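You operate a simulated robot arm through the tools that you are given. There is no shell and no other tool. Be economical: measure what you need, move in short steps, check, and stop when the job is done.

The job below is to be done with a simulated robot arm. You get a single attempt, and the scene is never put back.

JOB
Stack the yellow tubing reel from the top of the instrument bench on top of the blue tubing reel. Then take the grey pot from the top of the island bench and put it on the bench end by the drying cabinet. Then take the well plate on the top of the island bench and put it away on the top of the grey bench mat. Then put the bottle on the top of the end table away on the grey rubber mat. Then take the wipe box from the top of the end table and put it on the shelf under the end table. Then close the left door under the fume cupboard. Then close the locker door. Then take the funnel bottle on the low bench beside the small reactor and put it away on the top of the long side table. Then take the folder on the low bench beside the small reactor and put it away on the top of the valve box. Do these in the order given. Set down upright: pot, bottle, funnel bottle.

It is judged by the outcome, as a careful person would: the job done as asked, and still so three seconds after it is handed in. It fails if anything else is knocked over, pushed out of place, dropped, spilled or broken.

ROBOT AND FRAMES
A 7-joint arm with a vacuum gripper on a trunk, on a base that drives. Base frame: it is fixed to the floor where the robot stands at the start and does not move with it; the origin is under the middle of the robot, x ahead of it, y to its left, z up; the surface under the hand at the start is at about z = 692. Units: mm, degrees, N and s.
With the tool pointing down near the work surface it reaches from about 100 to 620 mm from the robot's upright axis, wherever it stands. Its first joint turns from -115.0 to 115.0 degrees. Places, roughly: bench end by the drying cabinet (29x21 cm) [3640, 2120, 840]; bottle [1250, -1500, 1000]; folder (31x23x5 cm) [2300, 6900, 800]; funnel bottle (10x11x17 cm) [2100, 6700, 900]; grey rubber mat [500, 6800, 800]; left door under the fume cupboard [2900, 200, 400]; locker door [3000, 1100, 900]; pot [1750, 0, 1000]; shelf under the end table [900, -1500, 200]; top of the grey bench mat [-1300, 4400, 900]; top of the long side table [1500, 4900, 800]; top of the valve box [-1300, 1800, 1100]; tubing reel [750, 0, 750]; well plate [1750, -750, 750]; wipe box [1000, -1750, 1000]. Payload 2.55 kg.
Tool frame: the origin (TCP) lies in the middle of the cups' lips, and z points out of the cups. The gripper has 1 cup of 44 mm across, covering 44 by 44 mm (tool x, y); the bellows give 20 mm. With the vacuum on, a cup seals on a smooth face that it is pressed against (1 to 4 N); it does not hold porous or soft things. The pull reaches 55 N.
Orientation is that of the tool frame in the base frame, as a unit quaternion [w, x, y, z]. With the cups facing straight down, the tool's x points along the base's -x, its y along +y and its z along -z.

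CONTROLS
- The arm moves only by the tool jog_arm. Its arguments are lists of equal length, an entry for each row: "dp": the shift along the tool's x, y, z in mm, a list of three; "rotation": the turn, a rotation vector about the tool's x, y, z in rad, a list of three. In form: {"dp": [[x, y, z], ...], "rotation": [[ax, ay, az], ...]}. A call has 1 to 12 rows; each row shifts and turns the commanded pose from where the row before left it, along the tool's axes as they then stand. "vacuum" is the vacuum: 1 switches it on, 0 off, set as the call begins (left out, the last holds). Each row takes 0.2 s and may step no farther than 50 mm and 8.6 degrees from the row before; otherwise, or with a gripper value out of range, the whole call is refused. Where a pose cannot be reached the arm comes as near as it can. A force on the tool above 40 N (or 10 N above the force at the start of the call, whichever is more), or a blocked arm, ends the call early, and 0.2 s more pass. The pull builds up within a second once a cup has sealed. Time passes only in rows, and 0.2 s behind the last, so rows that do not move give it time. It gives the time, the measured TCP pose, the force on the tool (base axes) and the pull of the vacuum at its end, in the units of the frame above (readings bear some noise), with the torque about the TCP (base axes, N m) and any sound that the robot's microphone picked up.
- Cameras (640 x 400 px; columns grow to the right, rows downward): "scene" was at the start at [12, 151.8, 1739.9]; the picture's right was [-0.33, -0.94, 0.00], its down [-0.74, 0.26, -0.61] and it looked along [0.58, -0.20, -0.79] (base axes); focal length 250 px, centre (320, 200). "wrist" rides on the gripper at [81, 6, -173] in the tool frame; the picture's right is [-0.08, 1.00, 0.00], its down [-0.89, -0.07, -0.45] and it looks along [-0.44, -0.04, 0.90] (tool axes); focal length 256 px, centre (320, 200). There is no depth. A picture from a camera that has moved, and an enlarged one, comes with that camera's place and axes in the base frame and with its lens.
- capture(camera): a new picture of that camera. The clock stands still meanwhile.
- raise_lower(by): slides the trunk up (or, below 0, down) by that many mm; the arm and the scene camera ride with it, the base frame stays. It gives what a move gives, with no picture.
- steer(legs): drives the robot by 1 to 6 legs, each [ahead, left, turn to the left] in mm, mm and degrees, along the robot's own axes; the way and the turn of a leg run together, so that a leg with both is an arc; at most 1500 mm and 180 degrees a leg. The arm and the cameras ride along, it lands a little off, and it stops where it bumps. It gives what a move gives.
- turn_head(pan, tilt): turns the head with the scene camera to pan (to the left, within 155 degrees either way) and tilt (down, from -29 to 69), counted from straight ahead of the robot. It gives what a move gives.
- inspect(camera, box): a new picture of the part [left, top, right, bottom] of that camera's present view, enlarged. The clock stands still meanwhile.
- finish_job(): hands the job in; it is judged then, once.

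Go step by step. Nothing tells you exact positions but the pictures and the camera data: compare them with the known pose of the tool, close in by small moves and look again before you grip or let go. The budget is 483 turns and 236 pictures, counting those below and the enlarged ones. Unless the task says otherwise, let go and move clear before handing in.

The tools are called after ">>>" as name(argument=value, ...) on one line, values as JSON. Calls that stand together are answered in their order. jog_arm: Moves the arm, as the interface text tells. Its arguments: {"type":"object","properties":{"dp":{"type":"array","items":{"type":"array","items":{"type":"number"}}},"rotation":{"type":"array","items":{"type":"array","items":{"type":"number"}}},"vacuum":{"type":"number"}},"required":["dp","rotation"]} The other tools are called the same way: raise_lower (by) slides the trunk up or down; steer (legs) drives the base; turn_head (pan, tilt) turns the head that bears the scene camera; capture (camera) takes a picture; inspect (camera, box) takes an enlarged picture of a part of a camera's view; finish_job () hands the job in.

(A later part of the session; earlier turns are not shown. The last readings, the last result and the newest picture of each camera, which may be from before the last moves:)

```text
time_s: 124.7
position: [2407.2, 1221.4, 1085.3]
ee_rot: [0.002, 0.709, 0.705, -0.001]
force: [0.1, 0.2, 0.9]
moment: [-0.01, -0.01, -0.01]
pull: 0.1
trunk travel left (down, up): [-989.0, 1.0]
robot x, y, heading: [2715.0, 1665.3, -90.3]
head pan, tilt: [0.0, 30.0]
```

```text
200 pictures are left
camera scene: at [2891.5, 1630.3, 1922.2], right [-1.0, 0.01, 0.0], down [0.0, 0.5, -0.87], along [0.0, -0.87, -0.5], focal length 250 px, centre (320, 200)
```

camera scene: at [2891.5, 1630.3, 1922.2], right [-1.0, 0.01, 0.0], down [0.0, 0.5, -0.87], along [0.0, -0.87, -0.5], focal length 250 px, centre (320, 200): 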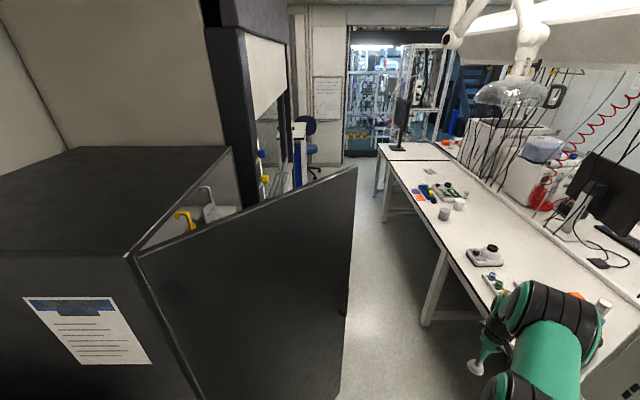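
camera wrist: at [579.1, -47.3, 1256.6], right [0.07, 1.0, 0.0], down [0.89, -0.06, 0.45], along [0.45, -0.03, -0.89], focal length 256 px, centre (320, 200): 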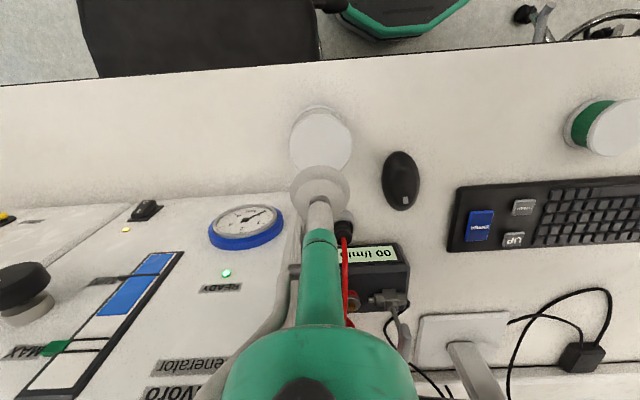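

The grey pot is near (1940, 25). I thread between the cardboard box and the locker door down the aisle.

>>> steer(legs=[[215, 0, 0], [0, -315, 0], [900, 0, 0]])

>>> turn_head(pan=-40, tilt=45)

>>> capture(camera="scene")

>>> capture(camera="wrist")

```text
time_s: 132.5
position: [2055.0, 98.9, 1085.3]
ee_rot: [0.003, 0.719, 0.695, 0.0]
force: [0.6, -0.2, 0.7]
moment: [-0.01, -0.05, 0.0]
pull: 0.1
trunk travel left (down, up): [-989.0, 1.0]
robot x, y, heading: [2372.5, 525.2, -91.9]
head pan, tilt: [0.0, 30.0]
```

```text
time_s: 133.5
position: [2053.7, 97.3, 1084.2]
ee_rot: [0.002, 0.719, 0.696, 0.0]
force: [0.0, 0.1, 0.5]
moment: [0.0, -0.01, -0.01]
pull: 0.0
trunk travel left (down, up): [-989.0, 1.0]
robot x, y, heading: [2375.1, 529.0, -91.8]
head pan, tilt: [-40.0, 45.0]
```

```text
199 pictures are left
camera scene: at [2499.1, 523.3, 1899.6], right [-0.74, 0.67, 0.0], down [0.47, 0.53, -0.71], along [-0.47, -0.53, -0.71], focal length 250 px, centre (320, 200)
```

scene: 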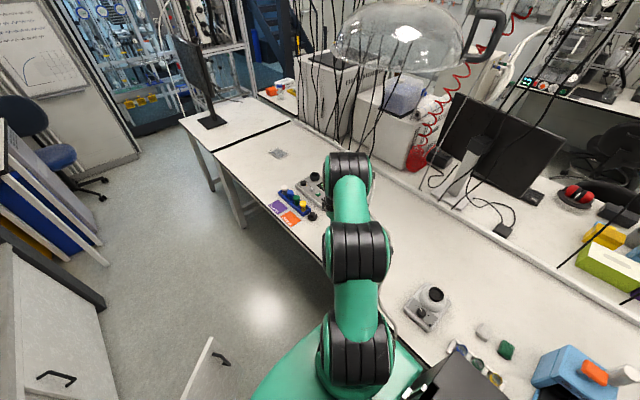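

```text
198 pictures are left
camera wrist: at [2061.7, 180.6, 1256.6], right [0.99, -0.11, 0.0], down [-0.1, -0.89, 0.45], along [-0.05, -0.45, -0.89], focal length 256 px, centre (320, 200)
```

wrist: 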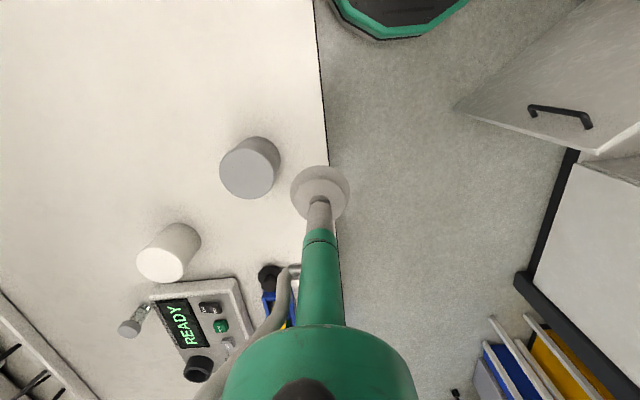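

The pot's top is near (1953, 68). The open fume-cupboard door ends near (2625, -30), so I advance only 170 mm and move the hand above the pot.

>>> steer(legs=[[170, 0, 1.8]])

>>> jog_arm(dp=[[35, -24, 0], [35, -24, 0], [35, -24, 0], [30, -22, 0]], rotation=[[0, 0, 0], [0, 0, 0], [0, 0, 0], [0, 0, 0]])

>>> capture(camera="wrist")

```text
time_s: 135.0
position: [2062.9, -80.4, 1083.4]
ee_rot: [0.003, 0.71, 0.705, -0.001]
force: [0.1, -0.8, -0.4]
moment: [-0.01, 0.01, 0.02]
pull: 0.0
trunk travel left (down, up): [-989.0, 1.0]
robot x, y, heading: [2373.3, 362.5, -89.9]
head pan, tilt: [-40.0, 45.0]
```

```text
time_s: 136.0
position: [1967.5, 57.5, 1081.7]
ee_rot: [0.004, 0.709, 0.705, 0.0]
force: [0.0, 0.4, -0.3]
moment: [-0.03, -0.03, 0.0]
pull: 0.0
trunk travel left (down, up): [-989.0, 1.0]
robot x, y, heading: [2371.0, 356.9, -90.4]
head pan, tilt: [-40.0, 45.0]
```

```text
197 pictures are left
camera wrist: at [1973.6, 139.9, 1254.0], right [1.0, -0.08, 0.01], down [-0.08, -0.89, 0.45], along [-0.03, -0.45, -0.89], focal length 256 px, centre (320, 200)
```

wrist: 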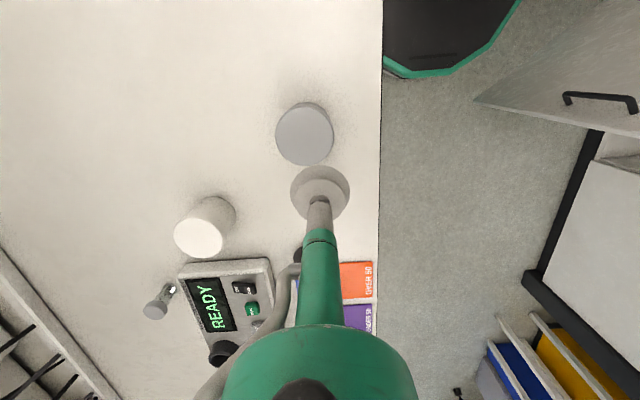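

Pot top triangulates to (1950, 66, 919). I centre above it and descend near it, vacuum on.

>>> jog_arm(dp=[[9, -17, 40], [0, 0, 50], [0, 0, 45]], rotation=[[0, 0, 0], [0, 0, 0], [0, 0, 0]], vacuum=1)

>>> capture(camera="wrist")

```text
time_s: 136.8
position: [1951.9, 63.8, 948.8]
ee_rot: [0.003, 0.71, 0.705, 0.0]
force: [-0.3, -0.3, 0.3]
moment: [0.01, -0.03, 0.01]
pull: 0.0
trunk travel left (down, up): [-989.0, 1.0]
robot x, y, heading: [2368.4, 359.2, -90.3]
head pan, tilt: [-40.0, 45.0]
```

```text
196 pictures are left
camera wrist: at [1956.8, 145.5, 1120.8], right [1.0, -0.09, 0.0], down [-0.08, -0.89, 0.45], along [-0.04, -0.45, -0.89], focal length 256 px, centre (320, 200)
```

wrist: 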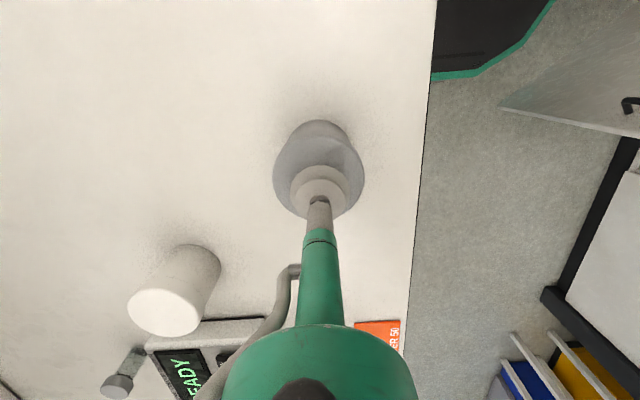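

>>> jog_arm(dp=[[0, 0, 15], [0, 0, 8], [0, 0, 6], [0, 0, 4]], rotation=[[0, 0, 0], [0, 0, 0], [0, 0, 0], [0, 0, 0]])

```text
time_s: 137.8
position: [1946.0, 59.0, 925.0]
ee_rot: [0.001, 0.71, 0.705, -0.007]
force: [5.5, 2.3, 21.2]
moment: [0.49, -0.36, -0.06]
pull: 54.8
trunk travel left (down, up): [-989.0, 1.0]
robot x, y, heading: [2368.2, 359.3, -90.4]
head pan, tilt: [-40.0, 45.0]
stopped in row 4: the force on the tool passed its limit at 40 N (the readings are from after the stop); the commanded pose is now the measured one
```

Sealed. I ease up and lift.

>>> jog_arm(dp=[[0, 0, -8], [0, 0, -15], [0, 0, -40], [0, 0, -50], [0, 0, -45]], rotation=[[0, 0, 0], [0, 0, 0], [0, 0, 0], [0, 0, 0], [0, 0, 0]])

>>> capture(camera="wrist")

```text
time_s: 139.0
position: [1947.9, 63.1, 1082.7]
ee_rot: [0.002, 0.709, 0.705, -0.005]
force: [-0.1, -0.1, -1.7]
moment: [-0.01, -0.01, 0.03]
pull: 54.9
trunk travel left (down, up): [-989.0, 1.0]
robot x, y, heading: [2367.2, 356.6, -90.1]
head pan, tilt: [-40.0, 45.0]
```

```text
195 pictures are left
camera wrist: at [1954.9, 145.2, 1253.7], right [1.0, -0.09, 0.0], down [-0.07, -0.89, 0.45], along [-0.04, -0.45, -0.89], focal length 256 px, centre (320, 200)
```

wrist: 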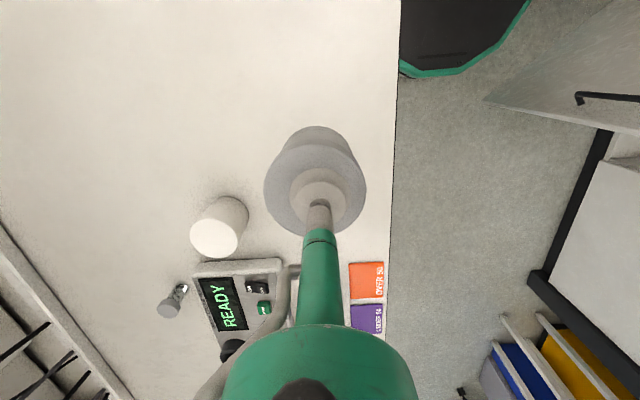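

Pot held upright. I pull the arm to the travel pose over the aisle edge and reverse out.

>>> jog_arm(dp=[[0, 45, 0], [-20, 45, 0], [-45, 20, 0], [-45, 20, 0], [-45, 0, 0]], rotation=[[0, 0, 0], [0, 0, 0], [0, 0, 0], [0, 0, 0], [0, 0, 0]])

>>> steer(legs=[[-1090, 0, 0], [0, 320, 0], [-1000, 0, 0]])

>>> turn_head(pan=30, tilt=45)

>>> capture(camera="scene")

```text
time_s: 140.2
position: [2076.0, -94.7, 1081.7]
ee_rot: [0.001, 0.71, 0.705, -0.004]
force: [-0.2, 0.7, -2.0]
moment: [0.04, -0.02, 0.01]
pull: 54.6
trunk travel left (down, up): [-989.0, 1.0]
robot x, y, heading: [2373.5, 360.0, -90.1]
head pan, tilt: [-40.0, 45.0]
```

```text
time_s: 152.2
position: [2441.6, 1934.1, 1083.9]
ee_rot: [0.001, 0.678, 0.735, -0.005]
force: [-0.6, -0.4, -1.0]
moment: [0.03, 0.02, 0.02]
pull: 54.8
trunk travel left (down, up): [-989.0, 1.0]
robot x, y, heading: [2692.2, 2410.9, -85.2]
head pan, tilt: [-40.0, 45.0]
```

```text
time_s: 153.6
position: [2440.7, 1935.1, 1082.8]
ee_rot: [0.001, 0.677, 0.736, -0.006]
force: [0.9, -0.3, -1.6]
moment: [0.02, -0.03, -0.02]
pull: 55.7
trunk travel left (down, up): [-989.0, 1.0]
robot x, y, heading: [2693.7, 2411.5, -85.2]
head pan, tilt: [30.0, 45.0]
```

```text
194 pictures are left
camera scene: at [2912.5, 2417.8, 1899.6], right [-0.82, -0.57, 0.0], down [-0.4, 0.58, -0.71], along [0.4, -0.58, -0.71], focal length 250 px, centre (320, 200)
```

scene: 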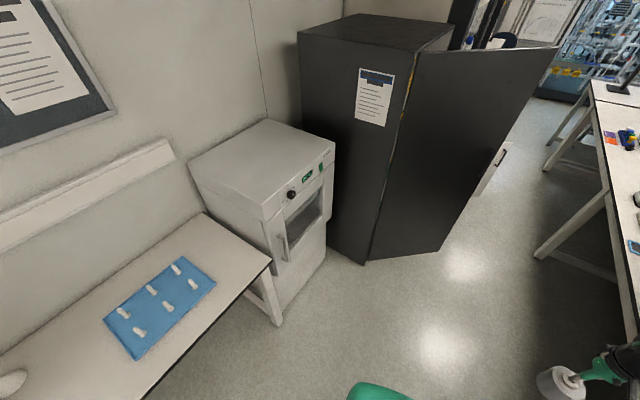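

The free bench end is right of the blue tray; its corner is near (3467, 2035). I swing the pot to the robot's left and drive over beside the bench.

>>> jog_arm(dp=[[10, 48, 0], [10, 48, 0], [10, 48, 0], [10, 48, 0], [10, 48, 0], [10, 48, 0], [10, 48, 0], [10, 48, 0], [10, 48, 0], [10, 48, 0], [10, 48, 0], [10, 48, 0]], rotation=[[0, 0, 0], [0, 0, 0], [0, 0, 0], [0, 0, 0], [0, 0, 0], [0, 0, 0], [0, 0, 0], [0, 0, 0], [0, 0, 0], [0, 0, 0], [0, 0, 0], [0, 0, 0]])

>>> steer(legs=[[-50, 0, -4.8], [0, 420, 0]])

>>> capture(camera="wrist")

>>> capture(camera="scene")

```text
time_s: 156.2
position: [3007.6, 2100.7, 1078.5]
ee_rot: [0.0, 0.678, 0.735, -0.006]
force: [0.8, 0.7, -2.0]
moment: [0.01, 0.0, 0.01]
pull: 55.2
trunk travel left (down, up): [-989.0, 1.0]
robot x, y, heading: [2693.5, 2411.9, -85.2]
head pan, tilt: [30.0, 45.0]
```

```text
time_s: 157.4
position: [2978.0, 2127.1, 1078.3]
ee_rot: [0.0, 0.708, 0.706, -0.005]
force: [0.1, 0.3, -2.1]
moment: [0.03, -0.03, 0.02]
pull: 54.8
trunk travel left (down, up): [-989.0, 1.0]
robot x, y, heading: [2693.1, 2461.3, -90.2]
head pan, tilt: [30.0, 45.0]
stopped in leg 2: the robot was blocked; the commanded pose is now the measured one
```

```text
193 pictures are left
camera wrist: at [2986.0, 2210.2, 1250.6], right [1.0, -0.08, -0.01], down [-0.07, -0.89, 0.45], along [-0.04, -0.45, -0.89], focal length 256 px, centre (320, 200)
```

wrist: 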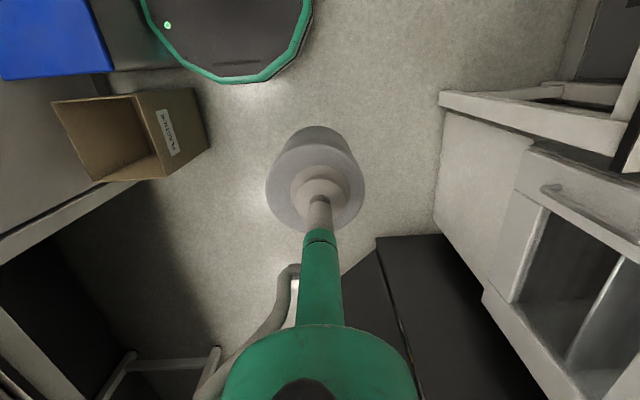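

```text
192 pictures are left
camera scene: at [2912.3, 2451.4, 1899.6], right [-0.87, -0.5, 0.0], down [-0.35, 0.61, -0.71], along [0.35, -0.61, -0.71], focal length 250 px, centre (320, 200)
```

scene: 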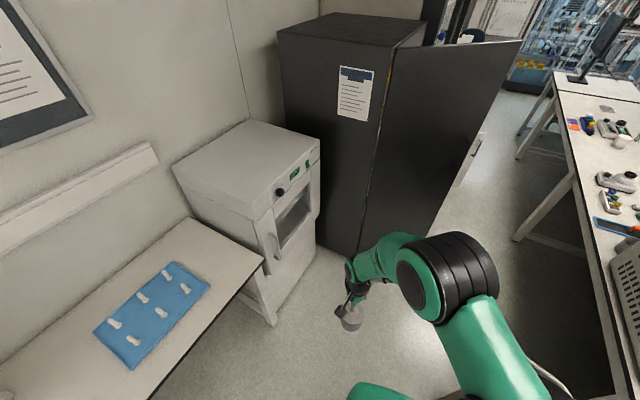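

The robot says it's blocked moving left; I look around its base.

>>> turn_head(pan=110, tilt=60)

>>> capture(camera="scene")

>>> turn_head(pan=-130, tilt=55)

>>> capture(camera="scene")

```text
time_s: 158.9
position: [2978.7, 2126.6, 1078.4]
ee_rot: [0.0, 0.709, 0.706, -0.006]
force: [0.0, 0.3, -2.6]
moment: [-0.02, -0.01, 0.04]
pull: 54.8
trunk travel left (down, up): [-989.0, 1.0]
robot x, y, heading: [2693.4, 2458.9, -90.2]
head pan, tilt: [110.0, 60.0]
```

```text
191 pictures are left
camera scene: at [2934.9, 2543.6, 1880.1], right [0.34, -0.94, 0.0], down [-0.82, -0.29, -0.5], along [0.47, 0.17, -0.87], focal length 250 px, centre (320, 200)
```

scene: 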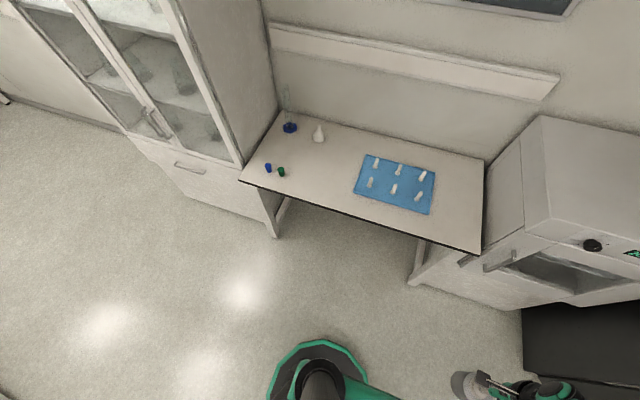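

```text
time_s: 162.3
position: [2978.8, 2126.2, 1079.0]
ee_rot: [0.001, 0.708, 0.706, -0.005]
force: [-0.1, 0.5, -1.5]
moment: [-0.02, -0.02, 0.02]
pull: 55.2
trunk travel left (down, up): [-989.0, 1.0]
robot x, y, heading: [2692.7, 2460.4, -90.1]
head pan, tilt: [-130.0, 55.0]
```

```text
190 pictures are left
camera scene: at [2817.1, 2567.6, 1886.2], right [0.65, 0.76, 0.0], down [0.63, -0.53, -0.57], along [-0.44, 0.37, -0.82], focal length 250 px, centre (320, 200)
```

scene: 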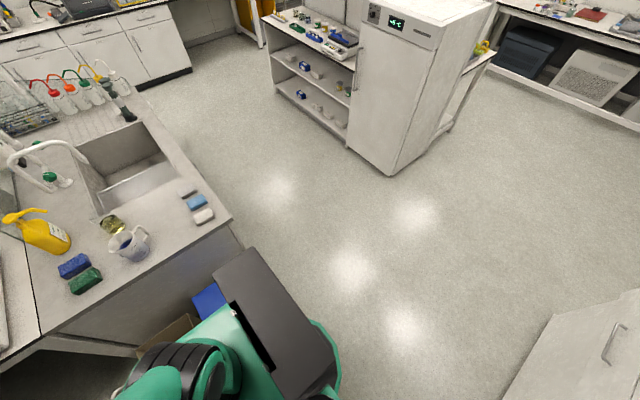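

Nothing on the left; I suspect light contact with the bin behind on the right. I try a short diagonal forward-left.

>>> steer(legs=[[0, 60, 0]])

```text
time_s: 163.3
position: [3037.2, 2125.2, 1078.8]
ee_rot: [0.0, 0.709, 0.705, -0.004]
force: [0.2, -0.7, -1.8]
moment: [0.01, 0.0, -0.01]
pull: 55.2
trunk travel left (down, up): [-989.0, 1.0]
robot x, y, heading: [2751.1, 2460.2, -90.3]
head pan, tilt: [-130.0, 55.0]
```

>>> capture(camera="scene")

>>> steer(legs=[[0, 350, 0]])

>>> capture(camera="scene")

>>> capture(camera="wrist")

```text
189 pictures are left
camera scene: at [2875.3, 2567.4, 1886.3], right [0.65, 0.76, 0.0], down [0.63, -0.53, -0.57], along [-0.44, 0.37, -0.82], focal length 250 px, centre (320, 200)
```

scene: 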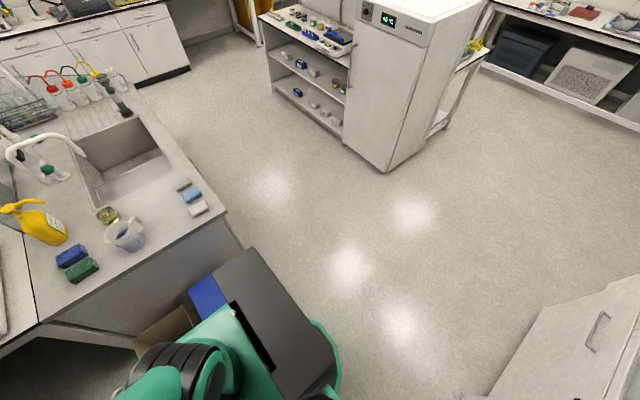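

```text
time_s: 165.5
position: [3389.1, 2127.5, 1078.1]
ee_rot: [0.0, 0.706, 0.708, -0.005]
force: [0.3, 0.9, -1.5]
moment: [0.03, -0.01, -0.02]
pull: 55.2
trunk travel left (down, up): [-989.0, 1.0]
robot x, y, heading: [3102.6, 2460.7, -89.7]
head pan, tilt: [-130.0, 55.0]
```

```text
188 pictures are left
camera scene: at [3223.2, 2568.2, 1886.2], right [0.64, 0.77, 0.0], down [0.63, -0.52, -0.57], along [-0.44, 0.37, -0.82], focal length 250 px, centre (320, 200)
```

scene: 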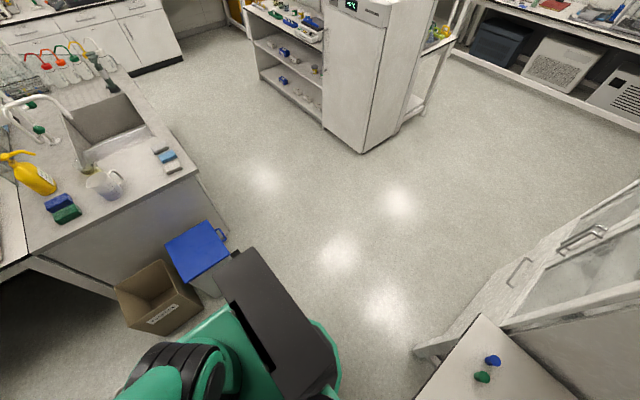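

```text
187 pictures are left
camera wrist: at [3394.8, 2211.2, 1250.6], right [1.0, -0.08, -0.01], down [-0.06, -0.89, 0.45], along [-0.04, -0.45, -0.89], focal length 256 px, centre (320, 200)
```

wrist: 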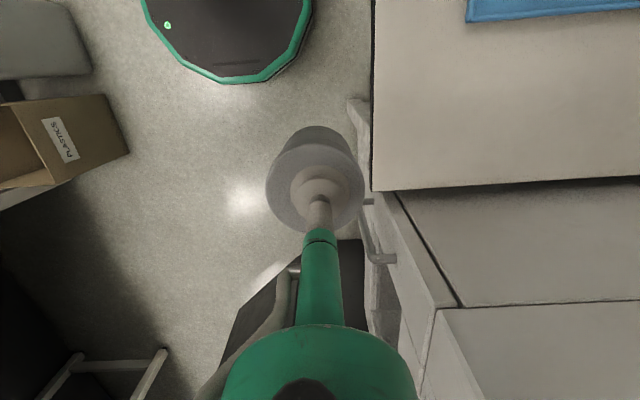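

The bin looks in place. The bench corner reads (3475, 2017) and the tray edge is at y≈2252, so I aim for the pot at (3635, 2128).

>>> steer(legs=[[0, 65, 0]])

>>> jog_arm(dp=[[0, 45, 15], [0, 45, 15], [0, 45, 15], [0, 45, 15]], rotation=[[0, 0, 0], [0, 0, 0], [0, 0, 0], [0, 0, 0]])

>>> capture(camera="wrist")

```text
time_s: 166.5
position: [3451.3, 2127.4, 1077.5]
ee_rot: [-0.001, 0.706, 0.709, -0.005]
force: [-0.3, 0.6, -1.8]
moment: [0.04, 0.02, 0.02]
pull: 54.9
trunk travel left (down, up): [-989.0, 1.0]
robot x, y, heading: [3164.9, 2459.0, -89.8]
head pan, tilt: [-130.0, 55.0]
```

```text
time_s: 167.5
position: [3632.7, 2130.5, 1017.1]
ee_rot: [0.0, 0.706, 0.708, -0.007]
force: [1.0, -0.6, -1.7]
moment: [0.03, 0.01, -0.01]
pull: 55.0
trunk travel left (down, up): [-989.0, 1.0]
robot x, y, heading: [3167.5, 2462.8, -89.8]
head pan, tilt: [-130.0, 55.0]
```

```text
186 pictures are left
camera wrist: at [3639.6, 2212.9, 1188.7], right [1.0, -0.08, -0.01], down [-0.06, -0.89, 0.45], along [-0.04, -0.45, -0.89], focal length 256 px, centre (320, 200)
```

wrist: 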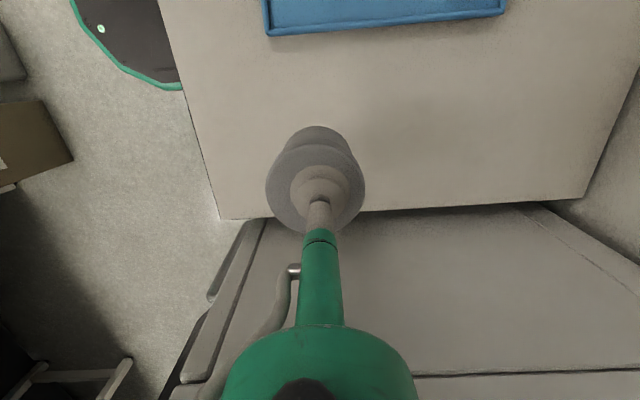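

Good clearance to tray and cabinet. I lower to near the surface, then fine steps.

>>> jog_arm(dp=[[0, 0, 45], [0, 0, 30], [0, 0, 5], [0, 0, 4]], rotation=[[0, 0, 0], [0, 0, 0], [0, 0, 0], [0, 0, 0]])

>>> capture(camera="wrist")

```text
time_s: 168.5
position: [3631.4, 2126.7, 931.7]
ee_rot: [-0.001, 0.706, 0.708, -0.005]
force: [-0.6, 0.4, -1.4]
moment: [0.0, -0.01, -0.03]
pull: 55.2
trunk travel left (down, up): [-989.0, 1.0]
robot x, y, heading: [3165.4, 2462.2, -89.6]
head pan, tilt: [-130.0, 55.0]
```

```text
185 pictures are left
camera wrist: at [3637.3, 2210.6, 1104.4], right [1.0, -0.08, -0.01], down [-0.06, -0.89, 0.45], along [-0.04, -0.45, -0.89], focal length 256 px, centre (320, 200)
```

wrist: 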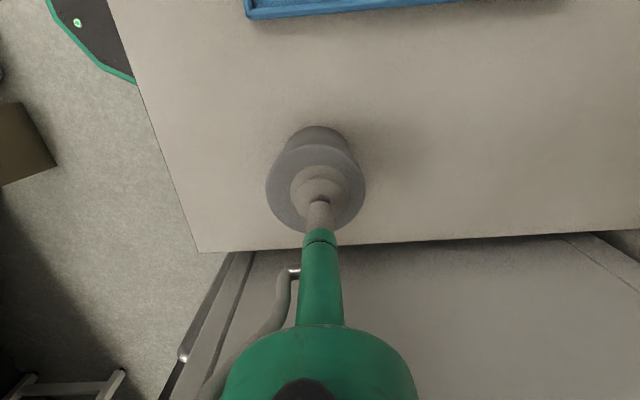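

>>> jog_arm(dp=[[0, 0, 4], [0, 0, 4], [0, 0, 4]], rotation=[[0, 0, 0], [0, 0, 0], [0, 0, 0]])

```text
time_s: 169.3
position: [3630.9, 2127.9, 928.6]
ee_rot: [0.006, 0.706, 0.708, -0.005]
force: [-7.3, 2.0, 37.5]
moment: [0.54, 0.47, 0.05]
pull: 54.7
trunk travel left (down, up): [-989.0, 1.0]
robot x, y, heading: [3166.3, 2456.5, -90.0]
head pan, tilt: [-130.0, 55.0]
```

On the surface; I ease off the pressure, release and rise.

>>> jog_arm(dp=[[0, 0, -4], [0, 0, -3]], rotation=[[0, 0, 0], [0, 0, 0]])

>>> jog_arm(dp=[[0, 0, 0], [0, 0, 0], [0, 0, 0], [0, 0, 0]], rotation=[[0, 0, 0], [0, 0, 0], [0, 0, 0], [0, 0, 0]], vacuum=0)

>>> jog_arm(dp=[[0, 0, -5], [0, 0, -20], [0, 0, -40], [0, -45, -15], [0, -45, -15], [0, -45, -15], [0, -45, -15]], rotation=[[0, 0, 0], [0, 0, 0], [0, 0, 0], [0, 0, 0], [0, 0, 0], [0, 0, 0], [0, 0, 0]])

>>> capture(camera="wrist")

```text
time_s: 169.9
position: [3629.2, 2128.1, 927.2]
ee_rot: [-0.001, 0.706, 0.708, -0.005]
force: [2.8, -2.7, 8.1]
moment: [-0.01, -0.4, -0.11]
pull: 54.9
trunk travel left (down, up): [-989.0, 1.0]
robot x, y, heading: [3162.6, 2466.4, -89.8]
head pan, tilt: [-130.0, 55.0]
```

```text
time_s: 170.9
position: [3629.9, 2127.7, 929.5]
ee_rot: [0.0, 0.705, 0.709, -0.005]
force: [-0.4, -0.1, 0.4]
moment: [0.0, 0.01, 0.01]
pull: 0.0
trunk travel left (down, up): [-989.0, 1.0]
robot x, y, heading: [3165.4, 2461.2, -90.0]
head pan, tilt: [-130.0, 55.0]
```

```text
time_s: 172.5
position: [3449.0, 2128.5, 1054.2]
ee_rot: [0.001, 0.706, 0.709, -0.004]
force: [0.0, -0.6, 0.3]
moment: [-0.02, -0.05, 0.02]
pull: 0.0
trunk travel left (down, up): [-989.0, 1.0]
robot x, y, heading: [3163.4, 2460.0, -89.9]
head pan, tilt: [-130.0, 55.0]
```

```text
184 pictures are left
camera wrist: at [3455.1, 2211.2, 1225.3], right [1.0, -0.08, -0.01], down [-0.07, -0.89, 0.45], along [-0.04, -0.45, -0.89], focal length 256 px, centre (320, 200)
```

wrist: 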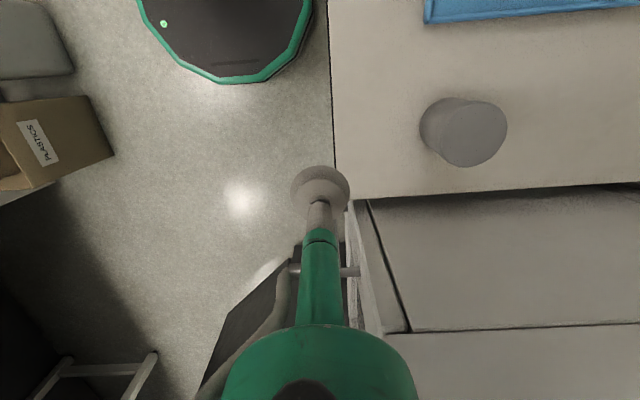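

Pot is standing on the bench end. Next the well plate near (1715, -815); I swing the arm to the travel pose and return down the aisle, keeping clear of bin and box.

>>> jog_arm(dp=[[0, -49, 0], [0, -49, 0], [-12, -47, 0], [-12, -47, 0], [-12, -47, 0], [-12, -47, 0], [-12, -47, 0], [-12, -47, 0], [-12, -47, 0], [-12, -47, 0], [-12, -47, 0], [-12, -47, 0]], rotation=[[0, 0, 0], [0, 0, 0], [0, 0, 0], [0, 0, 0], [0, 0, 0], [0, 0, 0], [0, 0, 0], [0, 0, 0], [0, 0, 0], [0, 0, 0], [0, 0, 0], [0, 0, 0]])

>>> steer(legs=[[0, -310, 0], [960, 0, 0], [0, -475, 0], [900, 0, 0]])

>>> turn_head(pan=5, tilt=50)

>>> capture(camera="scene")

```text
time_s: 175.1
position: [2884.7, 2006.3, 1059.8]
ee_rot: [0.0, 0.705, 0.709, -0.005]
force: [0.3, -0.6, 0.5]
moment: [0.03, -0.04, 0.0]
pull: 0.1
trunk travel left (down, up): [-989.0, 1.0]
robot x, y, heading: [3165.8, 2458.4, -89.7]
head pan, tilt: [-130.0, 55.0]
```

```text
time_s: 188.7
position: [2109.7, 112.1, 1061.7]
ee_rot: [0.0, 0.705, 0.709, -0.006]
force: [0.1, -0.3, -0.8]
moment: [-0.02, 0.0, 0.03]
pull: 0.0
trunk travel left (down, up): [-989.0, 1.0]
robot x, y, heading: [2388.8, 567.9, -89.7]
head pan, tilt: [-130.0, 55.0]
```

```text
time_s: 190.9
position: [2110.5, 113.8, 1060.4]
ee_rot: [-0.001, 0.706, 0.708, -0.006]
force: [0.4, 0.2, -0.3]
moment: [0.0, 0.01, 0.02]
pull: 0.1
trunk travel left (down, up): [-989.0, 1.0]
robot x, y, heading: [2387.9, 568.5, -89.8]
head pan, tilt: [5.0, 50.0]
```

```text
183 pictures are left
camera scene: at [2572.5, 552.3, 1892.7], right [-1.0, -0.09, 0.0], down [-0.07, 0.76, -0.64], along [0.06, -0.64, -0.77], focal length 250 px, centre (320, 200)
```

scene: 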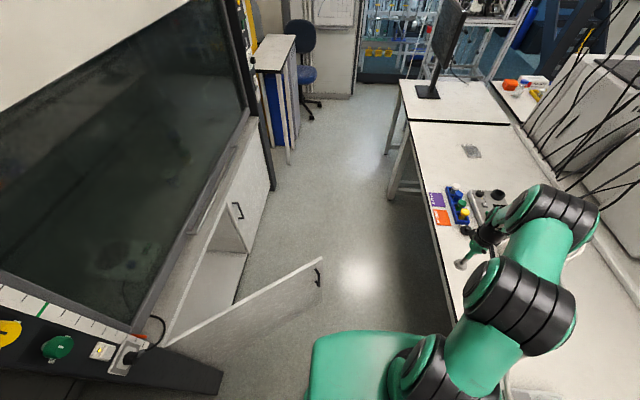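

The door tip is near (2616, -17) and there is a tight gap to pass. I tilt the wrist camera back to see my own footprint at table height.

>>> jog_arm(dp=[[0, 20, 0], [0, 20, 0], [0, 20, 0], [0, 20, 0], [0, 20, 0], [0, 20, 0]], rotation=[[0, 0.14, 0], [0, 0.14, 0], [0, 0.14, 0], [0, 0.14, 0], [0, 0.14, 0], [0, 0.14, 0]])

>>> capture(camera="wrist")

```text
time_s: 192.3
position: [2272.3, 292.2, 1003.2]
ee_rot: [-0.262, 0.659, 0.66, 0.248]
force: [-0.6, 0.2, -0.1]
moment: [0.01, 0.02, 0.02]
pull: 0.0
out of reach, approached as far as the arm can: row 3, 4, 5, 6
trunk travel left (down, up): [-989.0, 1.0]
robot x, y, heading: [2389.0, 568.0, -89.9]
head pan, tilt: [5.0, 50.0]
```

```text
182 pictures are left
camera wrist: at [2280.9, 237.1, 1184.8], right [1.0, -0.05, -0.07], down [-0.07, -0.96, -0.27], along [-0.05, 0.27, -0.96], focal length 256 px, centre (320, 200)
```

wrist: 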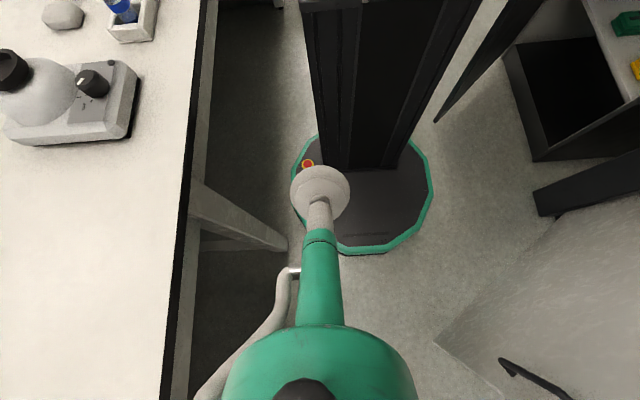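

Now I see: base is about ±305 wide but only ~255 deep, and the column is slim. I'll face the island (heading 180°) and pass sideways. First restore the tool, then move it ahead and turn.

>>> jog_arm(dp=[[0, 0, 0], [0, 0, 0], [0, 0, 0], [0, 0, 0], [0, 0, 0]], rotation=[[0, -0.148, 0], [0, -0.148, 0], [0, -0.148, 0], [0, -0.148, 0], [0, -0.148, 0]])

>>> jog_arm(dp=[[-40, 30, -15], [-40, 30, -15], [-40, 30, -15], [0, 30, -15]], rotation=[[0, 0, 0], [0, 0, 0], [0, 0, 0], [0, 0, 0]])

```text
time_s: 193.5
position: [2262.2, 276.5, 1007.4]
ee_rot: [-0.008, 0.706, 0.708, -0.006]
force: [4.1, 7.9, -5.2]
moment: [-1.28, 0.66, -0.01]
pull: 0.0
trunk travel left (down, up): [-989.0, 1.0]
robot x, y, heading: [2386.9, 567.9, -90.0]
head pan, tilt: [5.0, 50.0]
```

```text
refused: row 1 steps farther than a row can; nothing moved
```

>>> jog_arm(dp=[[-35, 28, -12], [-35, 28, -12], [-35, 28, -12], [0, 30, -15]], rotation=[[0, 0, 0], [0, 0, 0], [0, 0, 0], [0, 0, 0]])

>>> capture(camera="scene")

```text
time_s: 194.5
position: [2389.5, 187.4, 1049.4]
ee_rot: [-0.014, 0.705, 0.709, 0.006]
force: [0.4, 0.6, 0.0]
moment: [0.0, -0.04, 0.0]
pull: 0.1
trunk travel left (down, up): [-989.0, 1.0]
robot x, y, heading: [2389.4, 568.9, -89.5]
head pan, tilt: [5.0, 50.0]
```

```text
181 pictures are left
camera scene: at [2574.7, 554.1, 1892.5], right [-1.0, -0.09, 0.0], down [-0.07, 0.76, -0.64], along [0.06, -0.64, -0.77], focal length 250 px, centre (320, 200)
```

scene: 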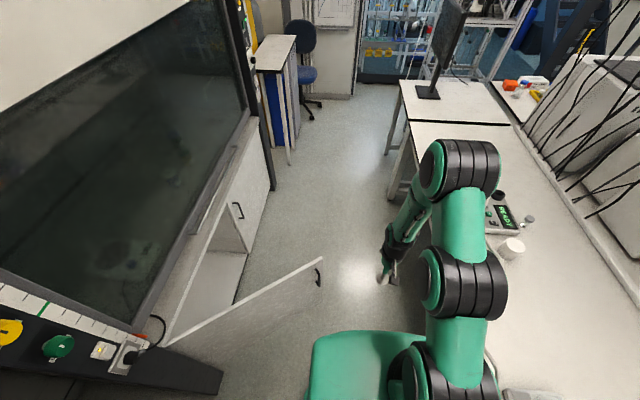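

>>> steer(legs=[[0, 0, -90]])

>>> turn_head(pan=60, tilt=55)

>>> capture(camera="scene")

```text
time_s: 198.7
position: [2005.8, 567.9, 1049.5]
ee_rot: [-0.005, 1.0, 0.002, 0.013]
force: [0.0, 0.0, 0.2]
moment: [-0.01, -0.02, -0.01]
pull: 0.0
trunk travel left (down, up): [-989.0, 1.0]
robot x, y, heading: [2386.4, 567.4, -179.7]
head pan, tilt: [5.0, 50.0]
```

```text
time_s: 200.0
position: [2005.9, 568.1, 1049.6]
ee_rot: [-0.005, 1.0, 0.001, 0.013]
force: [-0.8, -0.5, 0.0]
moment: [0.01, 0.01, -0.01]
pull: 0.1
trunk travel left (down, up): [-989.0, 1.0]
robot x, y, heading: [2389.8, 566.5, -179.7]
head pan, tilt: [60.0, 55.0]
```

```text
180 pictures are left
camera scene: at [2413.7, 329.3, 1886.2], right [-0.87, 0.5, 0.0], down [0.41, 0.71, -0.57], along [-0.29, -0.5, -0.82], focal length 250 px, centre (320, 200)
```

scene: 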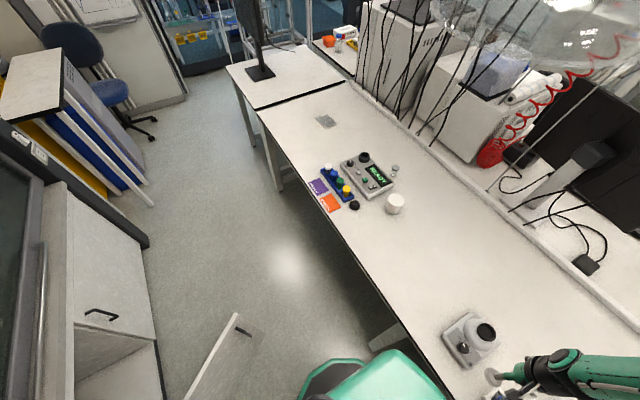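

Clear view: plate at ≈(1708, -812), door tip (2610, -28). I shift to x≈2332 and slip sideways through the gap.

>>> steer(legs=[[55, 0, -0.3], [0, 330, 0]])

>>> capture(camera="scene")

```text
time_s: 202.7
position: [1947.5, 236.9, 1048.9]
ee_rot: [-0.005, 1.0, -0.003, 0.014]
force: [0.0, 0.0, -0.3]
moment: [0.03, 0.0, -0.01]
pull: 0.0
trunk travel left (down, up): [-989.0, 1.0]
robot x, y, heading: [2332.1, 236.6, 179.5]
head pan, tilt: [60.0, 55.0]
```

```text
179 pictures are left
camera scene: at [2352.9, -5.9, 1886.0], right [-0.86, 0.51, 0.0], down [0.41, 0.71, -0.57], along [-0.29, -0.49, -0.82], focal length 250 px, centre (320, 200)
```

scene: 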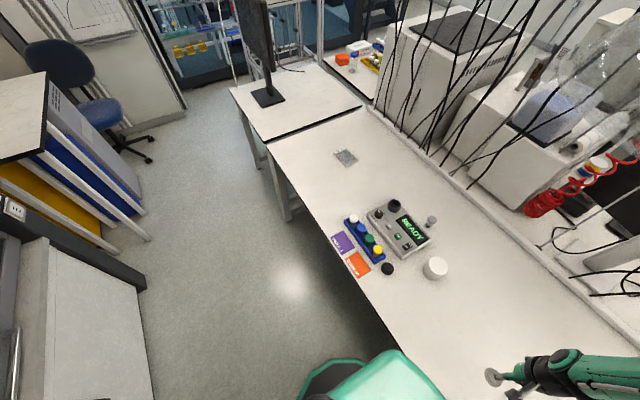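

Through the gap. I continue sideways to the plate, then nose forward with the low base under the table.

>>> steer(legs=[[0, 540, 0.5], [0, 490, 0], [90, 0, 0]])

>>> jog_arm(dp=[[-45, 0, 0], [-45, 0, 0]], rotation=[[0, 0, 0], [0, 0, 0]])

>>> capture(camera="wrist")

```text
time_s: 209.0
position: [1867.3, -805.4, 1048.8]
ee_rot: [-0.005, 1.0, 0.009, 0.014]
force: [-1.0, 0.7, 0.1]
moment: [0.0, 0.04, -0.02]
pull: 0.1
trunk travel left (down, up): [-989.0, 1.0]
robot x, y, heading: [2247.7, -798.1, -179.1]
head pan, tilt: [60.0, 55.0]
```

```text
time_s: 209.6
position: [1776.3, -807.8, 1047.0]
ee_rot: [-0.007, 1.0, 0.009, 0.015]
force: [-0.2, 0.0, 0.0]
moment: [0.01, -0.03, -0.02]
pull: 0.2
trunk travel left (down, up): [-989.0, 1.0]
robot x, y, heading: [2249.4, -798.7, -179.1]
head pan, tilt: [60.0, 55.0]
```

```text
178 pictures are left
camera wrist: at [1850.7, -813.5, 1220.9], right [-0.06, -1.0, -0.01], down [-0.91, 0.05, 0.42], along [-0.42, 0.04, -0.91], focal length 256 px, centre (320, 200)
```

wrist: 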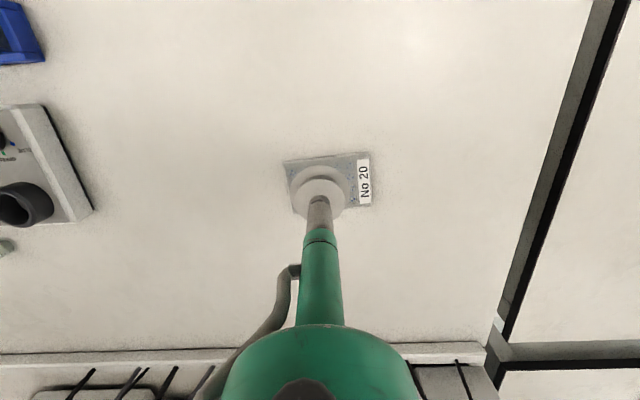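

I take a closer look at the plate and correct a 1.7° tool tilt.

>>> jog_arm(dp=[[50, 0, 0], [10, 0, 0]], rotation=[[-0.01, -0.03, 0], [0, 0, 0]])

>>> inspect(camera="wrist", box=[240, 140, 400, 240])

```text
time_s: 210.2
position: [1837.0, -805.9, 1047.6]
ee_rot: [-0.001, 1.0, 0.009, -0.001]
force: [-0.5, 0.0, 0.3]
moment: [0.01, -0.04, -0.02]
pull: 0.0
trunk travel left (down, up): [-989.0, 1.0]
robot x, y, heading: [2245.3, -797.7, -178.8]
head pan, tilt: [60.0, 55.0]
```

```text
4.00 times, centred on (320, 190) of wrist
camera zoom: at [1917.8, -809.4, 1220.1], right [-0.06, -1.0, 0.0], down [-0.89, 0.05, 0.45], along [-0.45, 0.03, -0.89], focal length 1024 px, centre (320, 240)
```

zoom: 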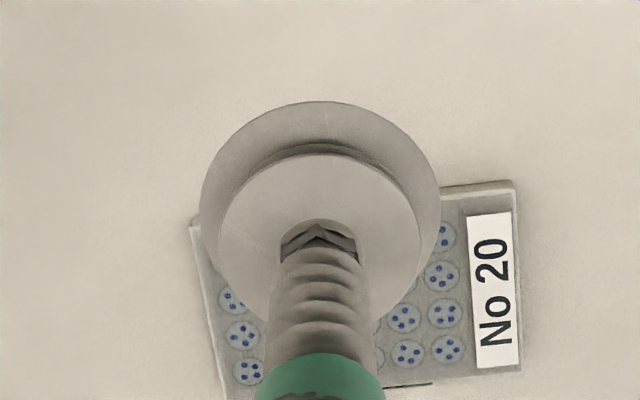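

>>> jog_arm(dp=[[20, 45, 30], [20, 45, 40]], rotation=[[0, 0, 0], [0, 0, 0]])

>>> capture(camera="wrist")

>>> inspect(camera="wrist", box=[300, 150, 500, 275])

```text
refused: row 1 steps farther than a row can; nothing moved
```

```text
176 pictures are left
camera wrist: at [1917.8, -809.4, 1220.1], right [-0.06, -1.0, 0.0], down [-0.89, 0.05, 0.45], along [-0.45, 0.03, -0.89], focal length 256 px, centre (320, 200)
```

wrist: 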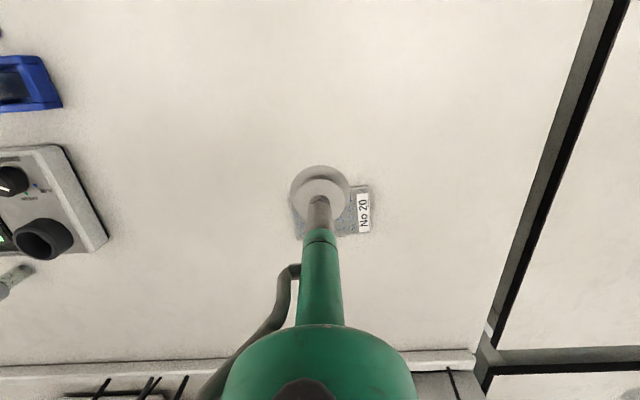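

```text
3.20 times, centred on (400, 212) of wrist
camera zoom: at [1917.8, -809.4, 1220.1], right [-0.06, -1.0, 0.0], down [-0.89, 0.05, 0.45], along [-0.45, 0.03, -0.89], focal length 819 px, centre (64, 160)
```

zoom: 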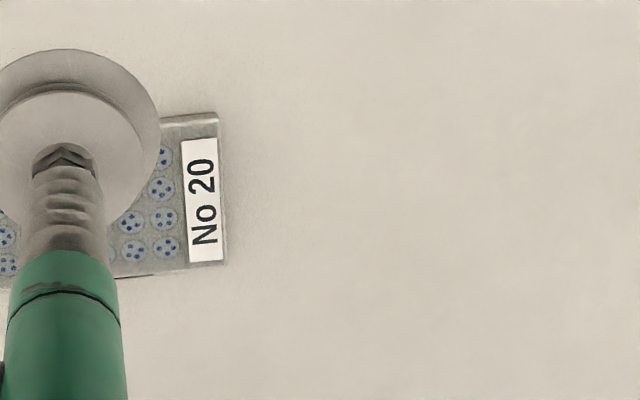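

The plate centre is (1715, -812). I move above it and descend; the grip will be tried at its centre.

>>> jog_arm(dp=[[-40, 2, 25], [-40, 2, 25], [-42, 2, 25], [0, 0, 45], [0, 0, 40]], rotation=[[0, 0, 0], [0, 0, 0], [0, 0, 0], [0, 0, 0], [0, 0, 0]], vacuum=1)

>>> capture(camera="wrist")

```text
time_s: 211.4
position: [1712.7, -814.3, 889.2]
ee_rot: [0.0, 1.0, 0.009, 0.0]
force: [-0.5, -0.3, -0.2]
moment: [0.02, -0.06, -0.02]
pull: 0.1
trunk travel left (down, up): [-989.0, 1.0]
robot x, y, heading: [2251.4, -802.0, -178.9]
head pan, tilt: [60.0, 55.0]
```

```text
174 pictures are left
camera wrist: at [1793.5, -817.2, 1062.3], right [-0.06, -1.0, 0.0], down [-0.89, 0.05, 0.45], along [-0.45, 0.03, -0.89], focal length 256 px, centre (320, 200)
```

wrist: 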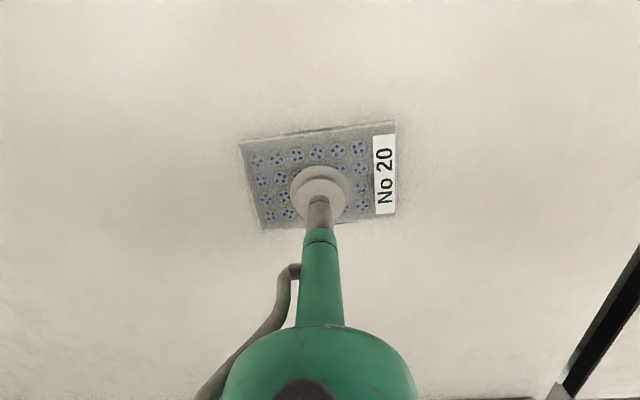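

>>> jog_arm(dp=[[-2, 0, 8], [0, 0, 6], [0, 0, 4]], rotation=[[0, 0, 0], [0, 0, 0], [0, 0, 0]])

```text
time_s: 212.2
position: [1712.4, -815.0, 871.1]
ee_rot: [0.0, 1.0, 0.009, -0.001]
force: [0.1, -0.8, 0.4]
moment: [0.0, -0.06, 0.0]
pull: 0.1
trunk travel left (down, up): [-989.0, 1.0]
robot x, y, heading: [2245.1, -800.4, -178.9]
head pan, tilt: [60.0, 55.0]
```

>>> jog_arm(dp=[[0, 0, 3], [0, 0, 3], [0, 0, 3]], rotation=[[0, 0, 0], [0, 0, 0], [0, 0, 0]])

```text
time_s: 213.0
position: [1712.9, -812.7, 864.4]
ee_rot: [0.0, 1.0, 0.009, -0.003]
force: [1.7, 0.3, 8.8]
moment: [-0.03, -0.14, 0.02]
pull: 55.1
trunk travel left (down, up): [-989.0, 1.0]
robot x, y, heading: [2249.4, -802.5, -179.3]
head pan, tilt: [60.0, 55.0]
```

Sealed. Lift and retract.

>>> jog_arm(dp=[[0, 0, -20], [0, 0, -45], [20, 0, -43], [40, 0, -25], [40, 0, -25], [40, 0, -25]], rotation=[[0, 0, 0], [0, 0, 0], [0, 0, 0], [0, 0, 0], [0, 0, 0], [0, 0, 0]])

>>> capture(camera="wrist")

```text
time_s: 214.4
position: [1858.4, -810.2, 1047.0]
ee_rot: [0.0, 1.0, 0.009, -0.001]
force: [0.9, 0.0, -2.0]
moment: [0.0, 0.0, -0.01]
pull: 55.1
trunk travel left (down, up): [-989.0, 1.0]
robot x, y, heading: [2247.2, -797.4, -179.1]
head pan, tilt: [60.0, 55.0]
```

```text
173 pictures are left
camera wrist: at [1938.9, -813.6, 1218.8], right [-0.06, -1.0, 0.0], down [-0.89, 0.05, 0.45], along [-0.45, 0.03, -0.89], focal length 256 px, centre (320, 200)
```

wrist: 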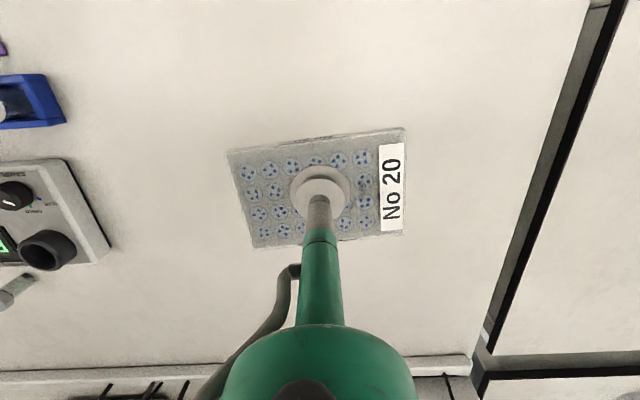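

The plate hangs level. I retract further and go back out sideways through the gap, pausing to verify x before the door.

>>> jog_arm(dp=[[45, 0, 0], [45, 0, 0]], rotation=[[0, 0, 0], [0, 0, 0]])

>>> steer(legs=[[-85, 0, -0.9], [0, -420, 0]])

```text
time_s: 215.0
position: [1946.5, -806.8, 1043.2]
ee_rot: [0.0, 1.0, 0.009, -0.001]
force: [0.2, 0.5, -0.9]
moment: [-0.03, 0.03, 0.06]
pull: 55.0
trunk travel left (down, up): [-989.0, 1.0]
robot x, y, heading: [2248.9, -800.8, -178.9]
head pan, tilt: [60.0, 55.0]
```

```text
time_s: 218.3
position: [2028.6, -391.9, 1043.2]
ee_rot: [0.0, 1.0, 0.001, -0.002]
force: [-0.7, 0.8, -2.0]
moment: [0.0, -0.01, 0.01]
pull: 54.7
trunk travel left (down, up): [-989.0, 1.0]
robot x, y, heading: [2329.8, -388.3, -179.8]
head pan, tilt: [60.0, 55.0]
```

>>> steer(legs=[[0, -480, 0]])

>>> steer(legs=[[0, -470, 0]])

```text
time_s: 221.1
position: [2025.0, 74.6, 1042.5]
ee_rot: [0.0, 1.0, 0.005, -0.001]
force: [0.0, -0.4, -1.0]
moment: [-0.02, -0.01, 0.02]
pull: 54.4
trunk travel left (down, up): [-989.0, 1.0]
robot x, y, heading: [2330.7, 80.0, -179.3]
head pan, tilt: [60.0, 55.0]
```

```text
time_s: 223.9
position: [2026.7, 552.8, 1043.2]
ee_rot: [-0.001, 1.0, -0.001, -0.001]
force: [-0.5, 0.1, -1.4]
moment: [0.03, 0.0, -0.01]
pull: 55.2
trunk travel left (down, up): [-989.0, 1.0]
robot x, y, heading: [2332.8, 553.2, 179.9]
head pan, tilt: [60.0, 55.0]
```

>>> steer(legs=[[-65, 0, 0], [0, -950, 0], [-440, 0, 0], [0, -1500, 0], [0, -250, 0]])

>>> turn_head(pan=0, tilt=25)

>>> capture(camera="scene")

```text
time_s: 228.0
position: [2091.8, 1213.8, 1042.8]
ee_rot: [-0.001, 0.999, 0.041, 0.005]
force: [1.3, -11.1, 1.7]
moment: [1.58, 0.32, 0.56]
pull: 55.2
trunk travel left (down, up): [-989.0, 1.0]
robot x, y, heading: [2394.6, 1229.1, -179.0]
head pan, tilt: [60.0, 55.0]
stopped in leg 2: the force on the tool passed its limit at 177 N (the readings are from after the stop); the commanded pose is now the measured one
```

```text
time_s: 229.3
position: [2093.0, 1212.8, 1042.0]
ee_rot: [-0.003, 0.999, 0.039, 0.005]
force: [1.5, -16.6, 0.4]
moment: [2.22, 0.25, 0.76]
pull: 54.8
trunk travel left (down, up): [-989.0, 1.0]
robot x, y, heading: [2395.9, 1228.0, -179.1]
head pan, tilt: [0.0, 25.0]
```

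```text
172 pictures are left
camera scene: at [2363.9, 1045.2, 1929.7], right [-0.02, 1.0, 0.0], down [0.42, 0.01, -0.91], along [-0.91, -0.01, -0.42], focal length 250 px, centre (320, 200)
```

scene: 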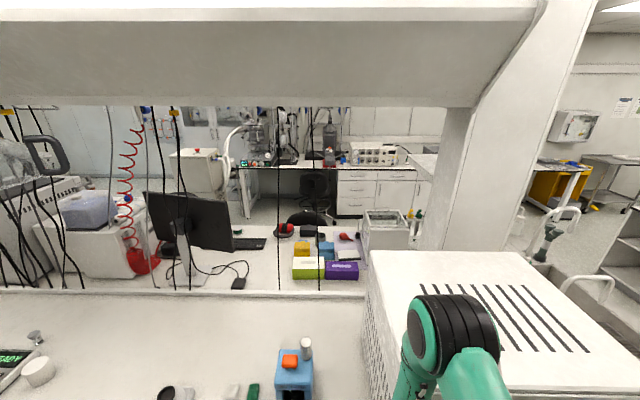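

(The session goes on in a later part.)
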